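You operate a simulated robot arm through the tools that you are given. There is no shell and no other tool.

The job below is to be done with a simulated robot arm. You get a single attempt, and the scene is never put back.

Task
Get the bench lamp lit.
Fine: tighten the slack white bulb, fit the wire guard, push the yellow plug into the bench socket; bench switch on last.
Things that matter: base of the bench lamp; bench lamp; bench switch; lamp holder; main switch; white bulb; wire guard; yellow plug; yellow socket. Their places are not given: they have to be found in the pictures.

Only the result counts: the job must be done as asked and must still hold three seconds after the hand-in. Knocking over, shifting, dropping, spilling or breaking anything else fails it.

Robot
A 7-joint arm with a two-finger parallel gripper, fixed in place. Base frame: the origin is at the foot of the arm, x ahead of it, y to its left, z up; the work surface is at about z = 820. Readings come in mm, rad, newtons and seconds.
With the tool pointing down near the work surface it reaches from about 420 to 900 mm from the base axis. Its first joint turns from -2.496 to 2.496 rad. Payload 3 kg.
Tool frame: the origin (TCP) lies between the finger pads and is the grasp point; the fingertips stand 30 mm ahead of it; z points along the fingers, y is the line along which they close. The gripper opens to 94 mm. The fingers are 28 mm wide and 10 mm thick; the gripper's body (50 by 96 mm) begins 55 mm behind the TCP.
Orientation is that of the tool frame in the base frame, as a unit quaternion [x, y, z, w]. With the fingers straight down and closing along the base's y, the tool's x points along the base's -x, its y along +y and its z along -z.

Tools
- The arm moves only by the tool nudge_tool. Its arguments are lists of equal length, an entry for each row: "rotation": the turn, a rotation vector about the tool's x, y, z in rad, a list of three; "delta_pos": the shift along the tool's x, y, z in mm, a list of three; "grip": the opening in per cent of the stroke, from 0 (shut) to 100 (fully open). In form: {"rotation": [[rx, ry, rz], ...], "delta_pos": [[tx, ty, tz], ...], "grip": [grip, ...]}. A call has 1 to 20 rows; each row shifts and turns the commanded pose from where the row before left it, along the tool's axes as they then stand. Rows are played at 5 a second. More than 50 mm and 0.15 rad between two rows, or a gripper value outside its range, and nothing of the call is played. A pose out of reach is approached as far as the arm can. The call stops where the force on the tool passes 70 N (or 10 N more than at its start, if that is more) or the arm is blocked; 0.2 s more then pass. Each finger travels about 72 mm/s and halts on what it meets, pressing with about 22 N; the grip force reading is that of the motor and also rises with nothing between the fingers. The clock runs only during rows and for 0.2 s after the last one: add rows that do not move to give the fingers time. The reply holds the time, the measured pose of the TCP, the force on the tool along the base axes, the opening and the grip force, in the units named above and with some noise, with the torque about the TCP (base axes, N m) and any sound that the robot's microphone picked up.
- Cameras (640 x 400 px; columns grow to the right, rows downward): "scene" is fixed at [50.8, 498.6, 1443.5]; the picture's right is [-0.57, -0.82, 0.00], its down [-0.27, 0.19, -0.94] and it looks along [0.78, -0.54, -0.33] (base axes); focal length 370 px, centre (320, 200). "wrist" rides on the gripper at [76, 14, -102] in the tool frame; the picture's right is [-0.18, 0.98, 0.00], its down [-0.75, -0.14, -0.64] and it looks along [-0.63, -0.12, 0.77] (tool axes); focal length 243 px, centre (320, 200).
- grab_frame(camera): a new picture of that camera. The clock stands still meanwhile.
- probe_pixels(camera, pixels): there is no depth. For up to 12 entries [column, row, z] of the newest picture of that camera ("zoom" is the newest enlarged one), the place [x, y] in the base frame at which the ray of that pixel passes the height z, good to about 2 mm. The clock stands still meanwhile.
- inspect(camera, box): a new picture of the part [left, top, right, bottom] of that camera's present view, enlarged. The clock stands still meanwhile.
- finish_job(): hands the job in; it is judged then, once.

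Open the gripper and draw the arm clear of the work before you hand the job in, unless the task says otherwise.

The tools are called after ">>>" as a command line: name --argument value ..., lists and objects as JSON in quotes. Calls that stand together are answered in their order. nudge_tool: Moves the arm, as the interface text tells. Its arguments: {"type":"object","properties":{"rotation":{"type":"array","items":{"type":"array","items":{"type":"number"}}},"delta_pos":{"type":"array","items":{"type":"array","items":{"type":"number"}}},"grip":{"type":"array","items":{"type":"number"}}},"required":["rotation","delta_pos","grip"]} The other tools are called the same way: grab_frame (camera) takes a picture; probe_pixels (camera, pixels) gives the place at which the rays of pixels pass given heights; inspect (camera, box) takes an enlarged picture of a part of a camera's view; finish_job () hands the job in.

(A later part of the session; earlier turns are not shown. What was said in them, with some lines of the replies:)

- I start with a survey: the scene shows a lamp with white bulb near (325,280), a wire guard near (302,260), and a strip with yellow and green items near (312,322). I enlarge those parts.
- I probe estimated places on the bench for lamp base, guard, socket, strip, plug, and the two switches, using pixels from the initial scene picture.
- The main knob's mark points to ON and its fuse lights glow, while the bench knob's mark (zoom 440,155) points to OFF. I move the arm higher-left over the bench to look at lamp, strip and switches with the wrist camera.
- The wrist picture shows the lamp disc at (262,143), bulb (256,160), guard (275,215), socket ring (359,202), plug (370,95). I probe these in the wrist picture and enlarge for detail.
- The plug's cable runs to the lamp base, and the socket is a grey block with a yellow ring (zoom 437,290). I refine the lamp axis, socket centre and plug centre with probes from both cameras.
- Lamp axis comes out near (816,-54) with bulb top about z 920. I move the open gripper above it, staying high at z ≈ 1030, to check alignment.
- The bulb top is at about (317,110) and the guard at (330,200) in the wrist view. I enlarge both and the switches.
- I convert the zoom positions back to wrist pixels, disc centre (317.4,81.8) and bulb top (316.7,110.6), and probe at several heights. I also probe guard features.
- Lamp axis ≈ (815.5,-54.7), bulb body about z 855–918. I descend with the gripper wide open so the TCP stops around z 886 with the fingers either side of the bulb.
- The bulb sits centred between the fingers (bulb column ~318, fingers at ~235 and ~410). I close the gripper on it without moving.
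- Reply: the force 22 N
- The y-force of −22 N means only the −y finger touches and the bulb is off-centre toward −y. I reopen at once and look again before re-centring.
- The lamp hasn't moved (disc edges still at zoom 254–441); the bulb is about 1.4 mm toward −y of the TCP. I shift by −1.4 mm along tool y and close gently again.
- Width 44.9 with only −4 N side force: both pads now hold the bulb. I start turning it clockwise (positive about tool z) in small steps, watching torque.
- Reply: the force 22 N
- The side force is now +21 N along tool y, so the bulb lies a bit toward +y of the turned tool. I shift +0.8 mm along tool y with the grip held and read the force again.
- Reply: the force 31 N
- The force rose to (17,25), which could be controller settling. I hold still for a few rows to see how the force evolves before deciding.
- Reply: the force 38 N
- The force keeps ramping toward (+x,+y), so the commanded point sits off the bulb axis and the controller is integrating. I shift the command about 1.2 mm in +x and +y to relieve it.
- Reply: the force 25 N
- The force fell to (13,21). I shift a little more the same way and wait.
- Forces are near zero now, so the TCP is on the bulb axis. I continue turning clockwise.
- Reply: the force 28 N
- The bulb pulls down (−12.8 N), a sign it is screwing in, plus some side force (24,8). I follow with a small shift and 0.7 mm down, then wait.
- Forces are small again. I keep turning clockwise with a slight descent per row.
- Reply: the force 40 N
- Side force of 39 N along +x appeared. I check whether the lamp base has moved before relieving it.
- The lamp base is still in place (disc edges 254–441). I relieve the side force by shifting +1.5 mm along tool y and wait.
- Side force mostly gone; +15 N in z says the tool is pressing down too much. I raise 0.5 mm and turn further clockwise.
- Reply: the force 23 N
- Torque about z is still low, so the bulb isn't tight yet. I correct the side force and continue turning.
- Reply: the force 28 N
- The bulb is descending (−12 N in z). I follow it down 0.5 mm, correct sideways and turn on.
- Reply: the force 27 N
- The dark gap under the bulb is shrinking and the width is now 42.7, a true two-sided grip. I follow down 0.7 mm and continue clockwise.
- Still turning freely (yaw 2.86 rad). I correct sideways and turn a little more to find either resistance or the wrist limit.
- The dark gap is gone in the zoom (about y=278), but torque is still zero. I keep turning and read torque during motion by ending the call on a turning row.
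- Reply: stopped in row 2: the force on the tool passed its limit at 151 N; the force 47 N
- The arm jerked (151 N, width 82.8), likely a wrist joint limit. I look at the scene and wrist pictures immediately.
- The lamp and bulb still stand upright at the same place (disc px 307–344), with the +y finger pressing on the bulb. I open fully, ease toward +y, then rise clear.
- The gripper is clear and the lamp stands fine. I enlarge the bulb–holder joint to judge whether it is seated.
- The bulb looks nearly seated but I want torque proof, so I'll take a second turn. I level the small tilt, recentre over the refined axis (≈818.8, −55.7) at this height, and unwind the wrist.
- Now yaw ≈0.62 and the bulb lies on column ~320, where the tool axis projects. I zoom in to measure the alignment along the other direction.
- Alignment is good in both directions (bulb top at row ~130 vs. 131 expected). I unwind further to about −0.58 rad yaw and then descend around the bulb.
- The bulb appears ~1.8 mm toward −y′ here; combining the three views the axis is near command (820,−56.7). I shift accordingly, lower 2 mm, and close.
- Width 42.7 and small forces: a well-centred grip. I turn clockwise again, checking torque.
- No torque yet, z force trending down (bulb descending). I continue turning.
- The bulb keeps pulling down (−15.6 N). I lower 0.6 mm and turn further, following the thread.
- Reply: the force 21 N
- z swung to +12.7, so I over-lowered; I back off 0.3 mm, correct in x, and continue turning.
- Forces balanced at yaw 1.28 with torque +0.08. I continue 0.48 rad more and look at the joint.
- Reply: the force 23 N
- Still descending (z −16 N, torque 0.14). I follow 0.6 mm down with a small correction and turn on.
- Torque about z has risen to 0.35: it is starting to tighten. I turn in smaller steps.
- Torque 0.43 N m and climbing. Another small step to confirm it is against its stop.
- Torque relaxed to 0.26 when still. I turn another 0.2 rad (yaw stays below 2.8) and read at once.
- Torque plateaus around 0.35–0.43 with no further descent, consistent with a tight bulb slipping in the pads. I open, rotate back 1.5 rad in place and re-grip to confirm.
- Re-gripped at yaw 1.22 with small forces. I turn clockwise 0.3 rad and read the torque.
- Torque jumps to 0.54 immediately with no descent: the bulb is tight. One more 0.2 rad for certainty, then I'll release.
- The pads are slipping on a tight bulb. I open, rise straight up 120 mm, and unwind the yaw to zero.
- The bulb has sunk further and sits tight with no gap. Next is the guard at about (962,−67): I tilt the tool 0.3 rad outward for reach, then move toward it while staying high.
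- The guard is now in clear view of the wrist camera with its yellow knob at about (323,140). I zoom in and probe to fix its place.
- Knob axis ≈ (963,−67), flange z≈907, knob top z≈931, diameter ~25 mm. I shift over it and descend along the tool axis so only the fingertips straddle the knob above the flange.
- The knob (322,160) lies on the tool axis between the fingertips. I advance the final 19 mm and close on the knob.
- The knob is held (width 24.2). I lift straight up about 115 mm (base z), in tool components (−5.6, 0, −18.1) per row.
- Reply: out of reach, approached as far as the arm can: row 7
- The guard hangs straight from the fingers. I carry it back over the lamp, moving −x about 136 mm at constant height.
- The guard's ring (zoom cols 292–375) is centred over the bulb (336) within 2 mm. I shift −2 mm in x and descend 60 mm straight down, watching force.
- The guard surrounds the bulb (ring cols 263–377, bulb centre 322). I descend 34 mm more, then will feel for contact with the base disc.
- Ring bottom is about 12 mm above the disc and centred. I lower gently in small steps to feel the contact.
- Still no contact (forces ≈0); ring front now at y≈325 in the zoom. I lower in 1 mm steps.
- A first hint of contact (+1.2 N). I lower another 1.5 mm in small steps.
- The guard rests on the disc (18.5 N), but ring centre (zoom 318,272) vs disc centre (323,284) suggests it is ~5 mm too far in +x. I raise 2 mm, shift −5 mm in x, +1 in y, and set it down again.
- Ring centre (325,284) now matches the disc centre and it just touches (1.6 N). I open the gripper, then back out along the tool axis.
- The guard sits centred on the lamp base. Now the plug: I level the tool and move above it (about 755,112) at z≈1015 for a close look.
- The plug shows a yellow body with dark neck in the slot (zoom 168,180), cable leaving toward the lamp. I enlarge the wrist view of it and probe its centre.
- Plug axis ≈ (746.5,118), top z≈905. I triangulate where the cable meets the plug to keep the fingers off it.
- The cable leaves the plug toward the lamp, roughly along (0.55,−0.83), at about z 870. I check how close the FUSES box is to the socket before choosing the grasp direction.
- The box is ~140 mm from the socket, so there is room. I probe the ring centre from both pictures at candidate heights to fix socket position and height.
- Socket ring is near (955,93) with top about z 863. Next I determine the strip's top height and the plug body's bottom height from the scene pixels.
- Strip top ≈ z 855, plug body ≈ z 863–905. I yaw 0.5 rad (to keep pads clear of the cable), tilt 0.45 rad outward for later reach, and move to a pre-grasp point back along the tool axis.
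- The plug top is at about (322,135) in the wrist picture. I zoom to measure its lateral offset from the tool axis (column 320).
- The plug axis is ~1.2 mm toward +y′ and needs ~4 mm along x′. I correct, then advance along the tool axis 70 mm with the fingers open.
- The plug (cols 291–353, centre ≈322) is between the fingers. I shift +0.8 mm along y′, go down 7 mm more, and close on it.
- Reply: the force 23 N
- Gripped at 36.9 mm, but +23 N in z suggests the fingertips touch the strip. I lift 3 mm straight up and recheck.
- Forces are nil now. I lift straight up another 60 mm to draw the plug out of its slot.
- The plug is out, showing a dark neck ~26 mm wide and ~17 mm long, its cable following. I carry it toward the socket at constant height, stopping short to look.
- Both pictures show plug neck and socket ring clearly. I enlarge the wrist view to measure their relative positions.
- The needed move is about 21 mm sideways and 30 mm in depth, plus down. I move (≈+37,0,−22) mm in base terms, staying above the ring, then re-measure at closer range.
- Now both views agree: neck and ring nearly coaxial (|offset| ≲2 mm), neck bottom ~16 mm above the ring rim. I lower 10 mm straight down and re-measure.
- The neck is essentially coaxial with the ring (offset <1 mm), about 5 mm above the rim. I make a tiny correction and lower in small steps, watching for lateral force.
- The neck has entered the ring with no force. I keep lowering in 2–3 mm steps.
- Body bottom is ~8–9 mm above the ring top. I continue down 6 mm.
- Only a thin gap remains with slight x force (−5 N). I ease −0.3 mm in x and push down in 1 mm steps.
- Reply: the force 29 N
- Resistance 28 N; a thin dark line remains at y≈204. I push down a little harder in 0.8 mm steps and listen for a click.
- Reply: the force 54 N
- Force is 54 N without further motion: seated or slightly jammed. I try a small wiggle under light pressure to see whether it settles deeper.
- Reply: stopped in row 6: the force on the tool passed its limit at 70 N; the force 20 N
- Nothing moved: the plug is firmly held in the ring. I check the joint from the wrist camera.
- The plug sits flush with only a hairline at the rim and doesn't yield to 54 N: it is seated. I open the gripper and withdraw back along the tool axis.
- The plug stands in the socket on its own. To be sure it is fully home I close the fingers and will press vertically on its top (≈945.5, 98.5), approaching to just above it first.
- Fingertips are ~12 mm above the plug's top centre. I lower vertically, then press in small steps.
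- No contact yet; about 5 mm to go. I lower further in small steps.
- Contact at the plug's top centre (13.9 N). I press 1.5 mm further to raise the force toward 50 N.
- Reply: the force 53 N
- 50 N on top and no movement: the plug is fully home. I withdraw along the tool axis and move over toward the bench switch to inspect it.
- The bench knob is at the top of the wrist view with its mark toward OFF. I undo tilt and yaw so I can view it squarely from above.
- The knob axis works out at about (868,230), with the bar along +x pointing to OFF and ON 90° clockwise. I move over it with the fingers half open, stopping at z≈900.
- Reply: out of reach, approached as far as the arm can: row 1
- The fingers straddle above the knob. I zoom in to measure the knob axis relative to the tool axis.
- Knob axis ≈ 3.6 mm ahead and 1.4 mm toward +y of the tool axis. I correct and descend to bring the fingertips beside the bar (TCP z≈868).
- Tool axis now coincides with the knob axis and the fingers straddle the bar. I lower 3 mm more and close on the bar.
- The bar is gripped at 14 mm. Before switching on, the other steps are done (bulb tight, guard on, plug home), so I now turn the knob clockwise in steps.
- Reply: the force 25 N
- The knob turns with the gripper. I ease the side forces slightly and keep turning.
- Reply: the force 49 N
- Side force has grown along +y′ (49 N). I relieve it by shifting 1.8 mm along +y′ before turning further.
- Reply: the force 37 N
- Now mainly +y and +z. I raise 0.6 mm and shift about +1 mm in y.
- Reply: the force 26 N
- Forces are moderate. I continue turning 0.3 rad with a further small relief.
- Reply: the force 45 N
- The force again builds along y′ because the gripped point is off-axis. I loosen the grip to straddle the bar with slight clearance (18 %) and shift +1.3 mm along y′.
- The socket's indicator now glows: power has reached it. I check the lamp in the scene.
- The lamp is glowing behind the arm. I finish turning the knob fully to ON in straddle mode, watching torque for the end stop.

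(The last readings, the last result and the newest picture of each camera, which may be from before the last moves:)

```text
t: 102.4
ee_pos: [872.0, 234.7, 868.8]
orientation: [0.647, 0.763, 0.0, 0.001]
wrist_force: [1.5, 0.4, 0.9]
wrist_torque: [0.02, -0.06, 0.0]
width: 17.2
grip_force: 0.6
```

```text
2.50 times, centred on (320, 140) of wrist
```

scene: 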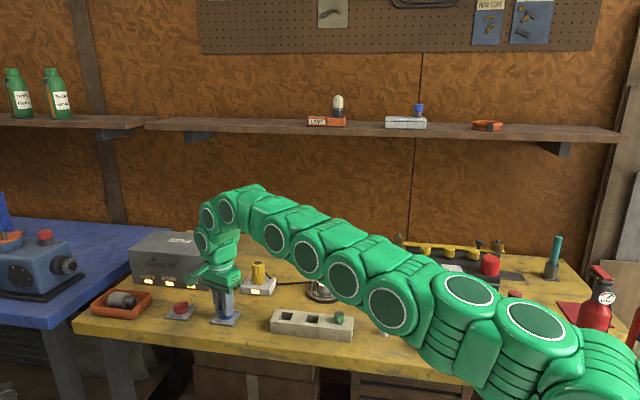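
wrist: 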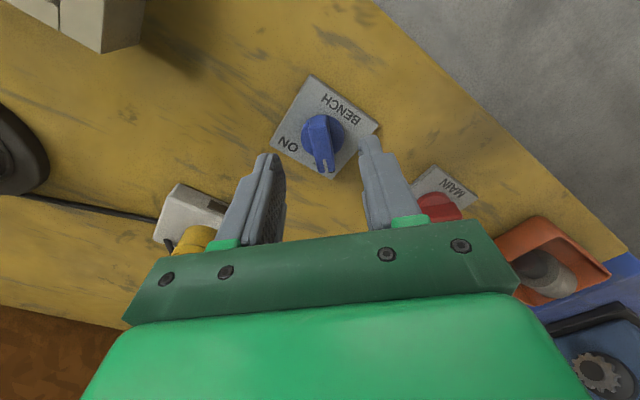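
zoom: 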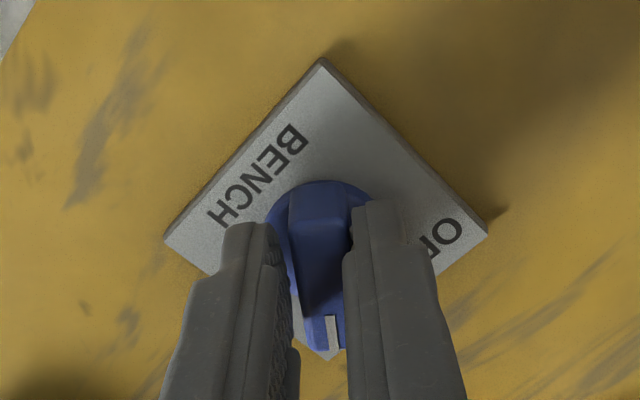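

Knob follows with little torque (yaw 1.41). I turn another 0.2 rad toward the ON mark.

>>> nudge_tool --rotation '[[0, 0, 0.1], [0, 0, 0.1], [0, 0, 0]]' --delta_pos '[[0, 0, 0], [0, 0, 0], [0, 0, 0]]' --grip '[18, 18, 18]'

>>> inspect --camera "wrist" --box '[250, 60, 390, 220]'

>>> inspect --camera "scene" --box '[200, 285, 250, 335]'

```text
t: 103.2
ee_pos: [871.2, 234.9, 868.1]
orientation: [0.719, 0.695, 0.001, 0.001]
wrist_force: [4.5, -0.3, 1.2]
wrist_torque: [0.0, -0.07, 0.06]
width: 19.1
grip_force: 1.6
```

```text
2.50 times, centred on (320, 140) of wrist
```

zoom: 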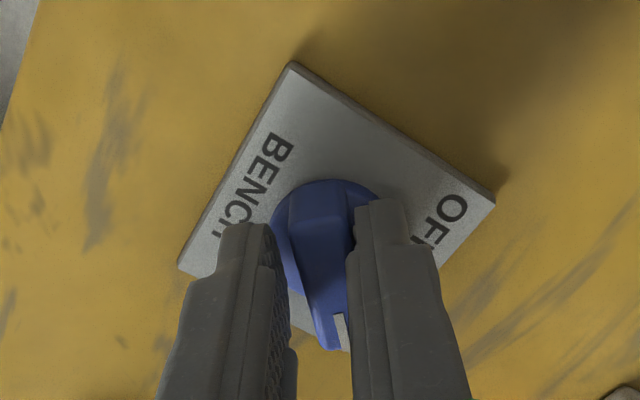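

```text
8.00 times, centred on (225, 310) of scene
```

zoom: 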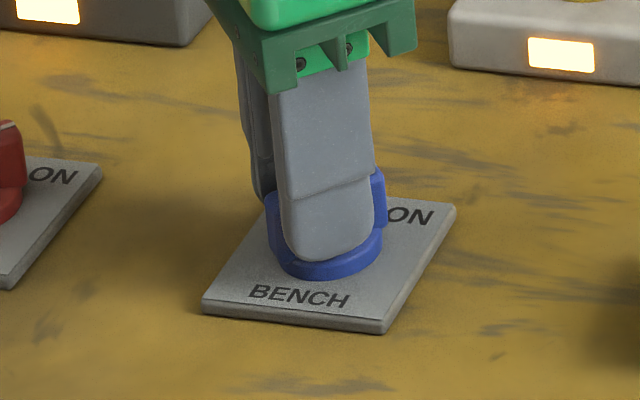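

The fingers begin to be pushed open and the bar points along −y: the knob is at its ON position. I open the fingers and rise straight up.

>>> nudge_tool --rotation '[[0, 0, 0], [0, 0, 0], [0, 0, 0], [0, 0, 0], [0, 0, 0], [0, 0, 0], [0, 0, 0]]' --delta_pos '[[0, 0, 0], [0, 0, 0], [0, 0, -10], [0, 0, -20], [0, 0, -25], [0, 0, -25], [0, 0, -25]]' --grip '[35, 50, 50, 50, 50, 50, 50]'

>>> inspect --camera "scene" --box '[200, 285, 250, 335]'

>>> grab_frame --camera "scene"

```text
t: 104.8
ee_pos: [866.9, 234.4, 971.1]
orientation: [0.719, 0.695, 0.001, 0.001]
wrist_force: [0.3, -0.1, 0.1]
wrist_torque: [0.01, 0.0, -0.01]
width: 47.1
grip_force: 0.1
out of reach, approached as far as the arm can: row 7
```

```text
8.00 times, centred on (225, 310) of scene
```

zoom: 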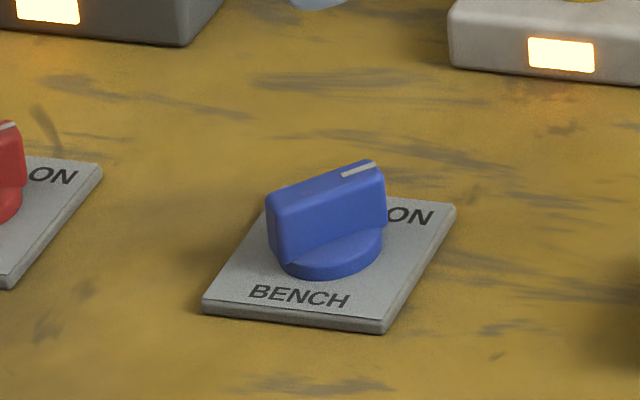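

```text
taken
```

scene: 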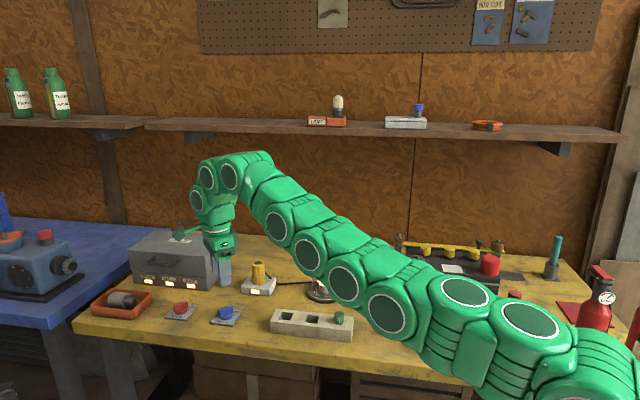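

The knob now points to ON like MAIN. I draw the arm back and up clear of the work (−x, +z) and then check the lamp.

>>> nudge_tool --rotation '[[0, 0, 0], [0, 0, 0], [0, 0, 0], [0, 0, 0], [0, 0, 0], [0, 0, 0], [0, 0, 0], [0, 0, 0], [0, 0, 0], [0, 0, 0]]' --delta_pos '[[-0.8, -22, -15], [-0.8, -22, -15], [-0.8, -25, -18], [-0.8, -25, -18], [-0.8, -25, -18], [-0.8, -25, -18], [-0.8, -25, -18], [-0.8, -25, -18], [-0.8, -25, -18], [-0.8, -25, -18]]' --grip '[60, 80, 100, 100, 100, 100, 100, 100, 100, 100]'

>>> grab_frame --camera "scene"

>>> inspect --camera "scene" --box '[240, 235, 370, 315]'

```text
t: 107.0
ee_pos: [622.9, 234.5, 1144.3]
orientation: [0.719, 0.695, 0.0, 0.001]
wrist_force: [-0.2, 0.5, -1.0]
wrist_torque: [-0.03, 0.02, 0.01]
width: 94.1
grip_force: 0.1
```

```text
taken
```

scene: 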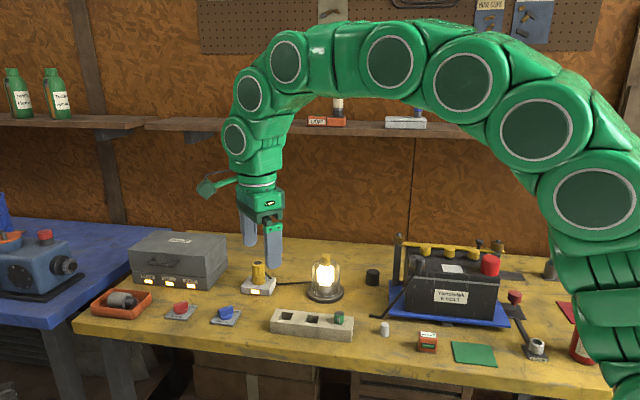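

```text
4.92 times, centred on (305, 275) of scene
```

zoom: 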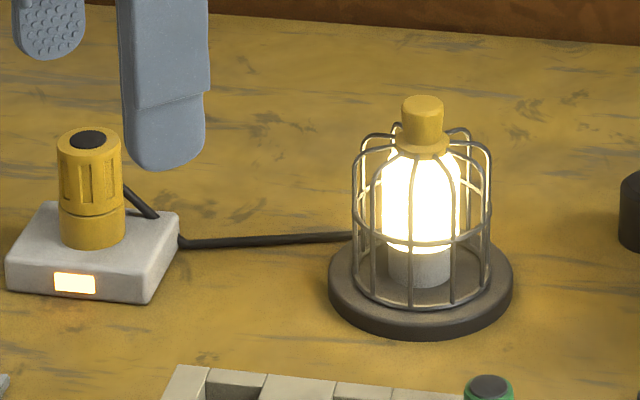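

The bulb shines under its guard and the plug's indicator glows. I idle a few seconds to confirm it holds, then look once more.

>>> nudge_tool --rotation '[[0, 0, 0], [0, 0, 0], [0, 0, 0], [0, 0, 0], [0, 0, 0], [0, 0, 0], [0, 0, 0], [0, 0, 0], [0, 0, 0], [0, 0, 0], [0, 0, 0], [0, 0, 0], [0, 0, 0], [0, 0, 0], [0, 0, 0], [0, 0, 0]]' --delta_pos '[[0, -25, -5], [0, -25, -5], [0, -25, -5], [0, 0, 0], [0, 0, 0], [0, 0, 0], [0, 0, 0], [0, 0, 0], [0, 0, 0], [0, 0, 0], [0, 0, 0], [0, 0, 0], [0, 0, 0], [0, 0, 0], [0, 0, 0], [0, 0, 0]]' --grip '[100, 100, 100, 100, 100, 100, 100, 100, 100, 100, 100, 100, 100, 100, 100, 100]'

>>> grab_frame --camera "scene"

>>> grab_frame --camera "wrist"

```text
t: 110.4
ee_pos: [548.5, 235.8, 1161.0]
orientation: [0.72, 0.694, 0.001, 0.001]
wrist_force: [0.3, 0.3, 0.2]
wrist_torque: [0.02, 0.01, 0.0]
width: 93.8
grip_force: 0.0
```

```text
taken
```

scene: 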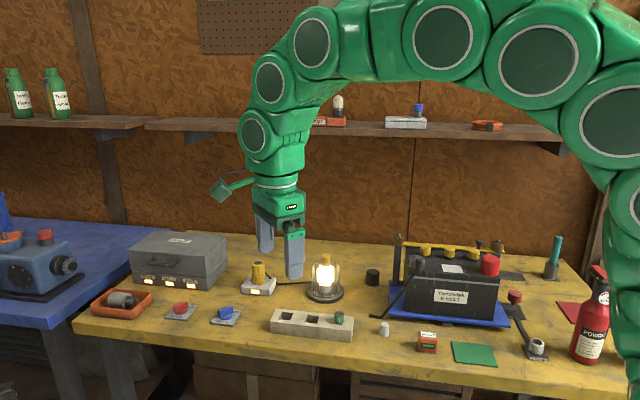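

```text
taken
```

wrist: 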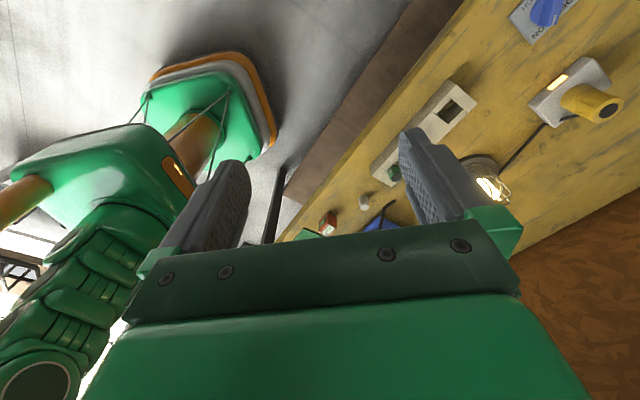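

The lamp is still lit after more than three seconds. The guard is in place, the plug is seated and the knob points to ON. The other objects look undisturbed and the arm is clear with the gripper open, so I hand the job in.

>>> finish_job

```text
The job is handed in.
```

The bench lamp is lit, and it stayed lit for more than three seconds before I handed the job in. The hand-in gave no verdict.

- **Bulb:** I screwed it down until it stopped descending and the pads slipped on it at about 0.5 N·m. The gap above the holder is gone.
- **Wire guard:** It sits centred on the base of the lamp, over the bulb.
- **Yellow plug:** It is home in the bench socket. A hairline gap shows at the rim, but it did not move under about 50 N of downward push.
- **Bench switch:** I turned it to ON last, after the other three steps. The socket's indicator and the lamp both came on.

While I was tightening the bulb, the wrist probably hit a joint limit. The arm jerked, and the force on the tool reached 151 N. The lamp and bulb stayed upright in the same place, and I saw no damage afterwards.

The main switch was already on and I did not touch it. In the last picture nothing else on the bench looks moved, and the arm is clear with the gripper open.
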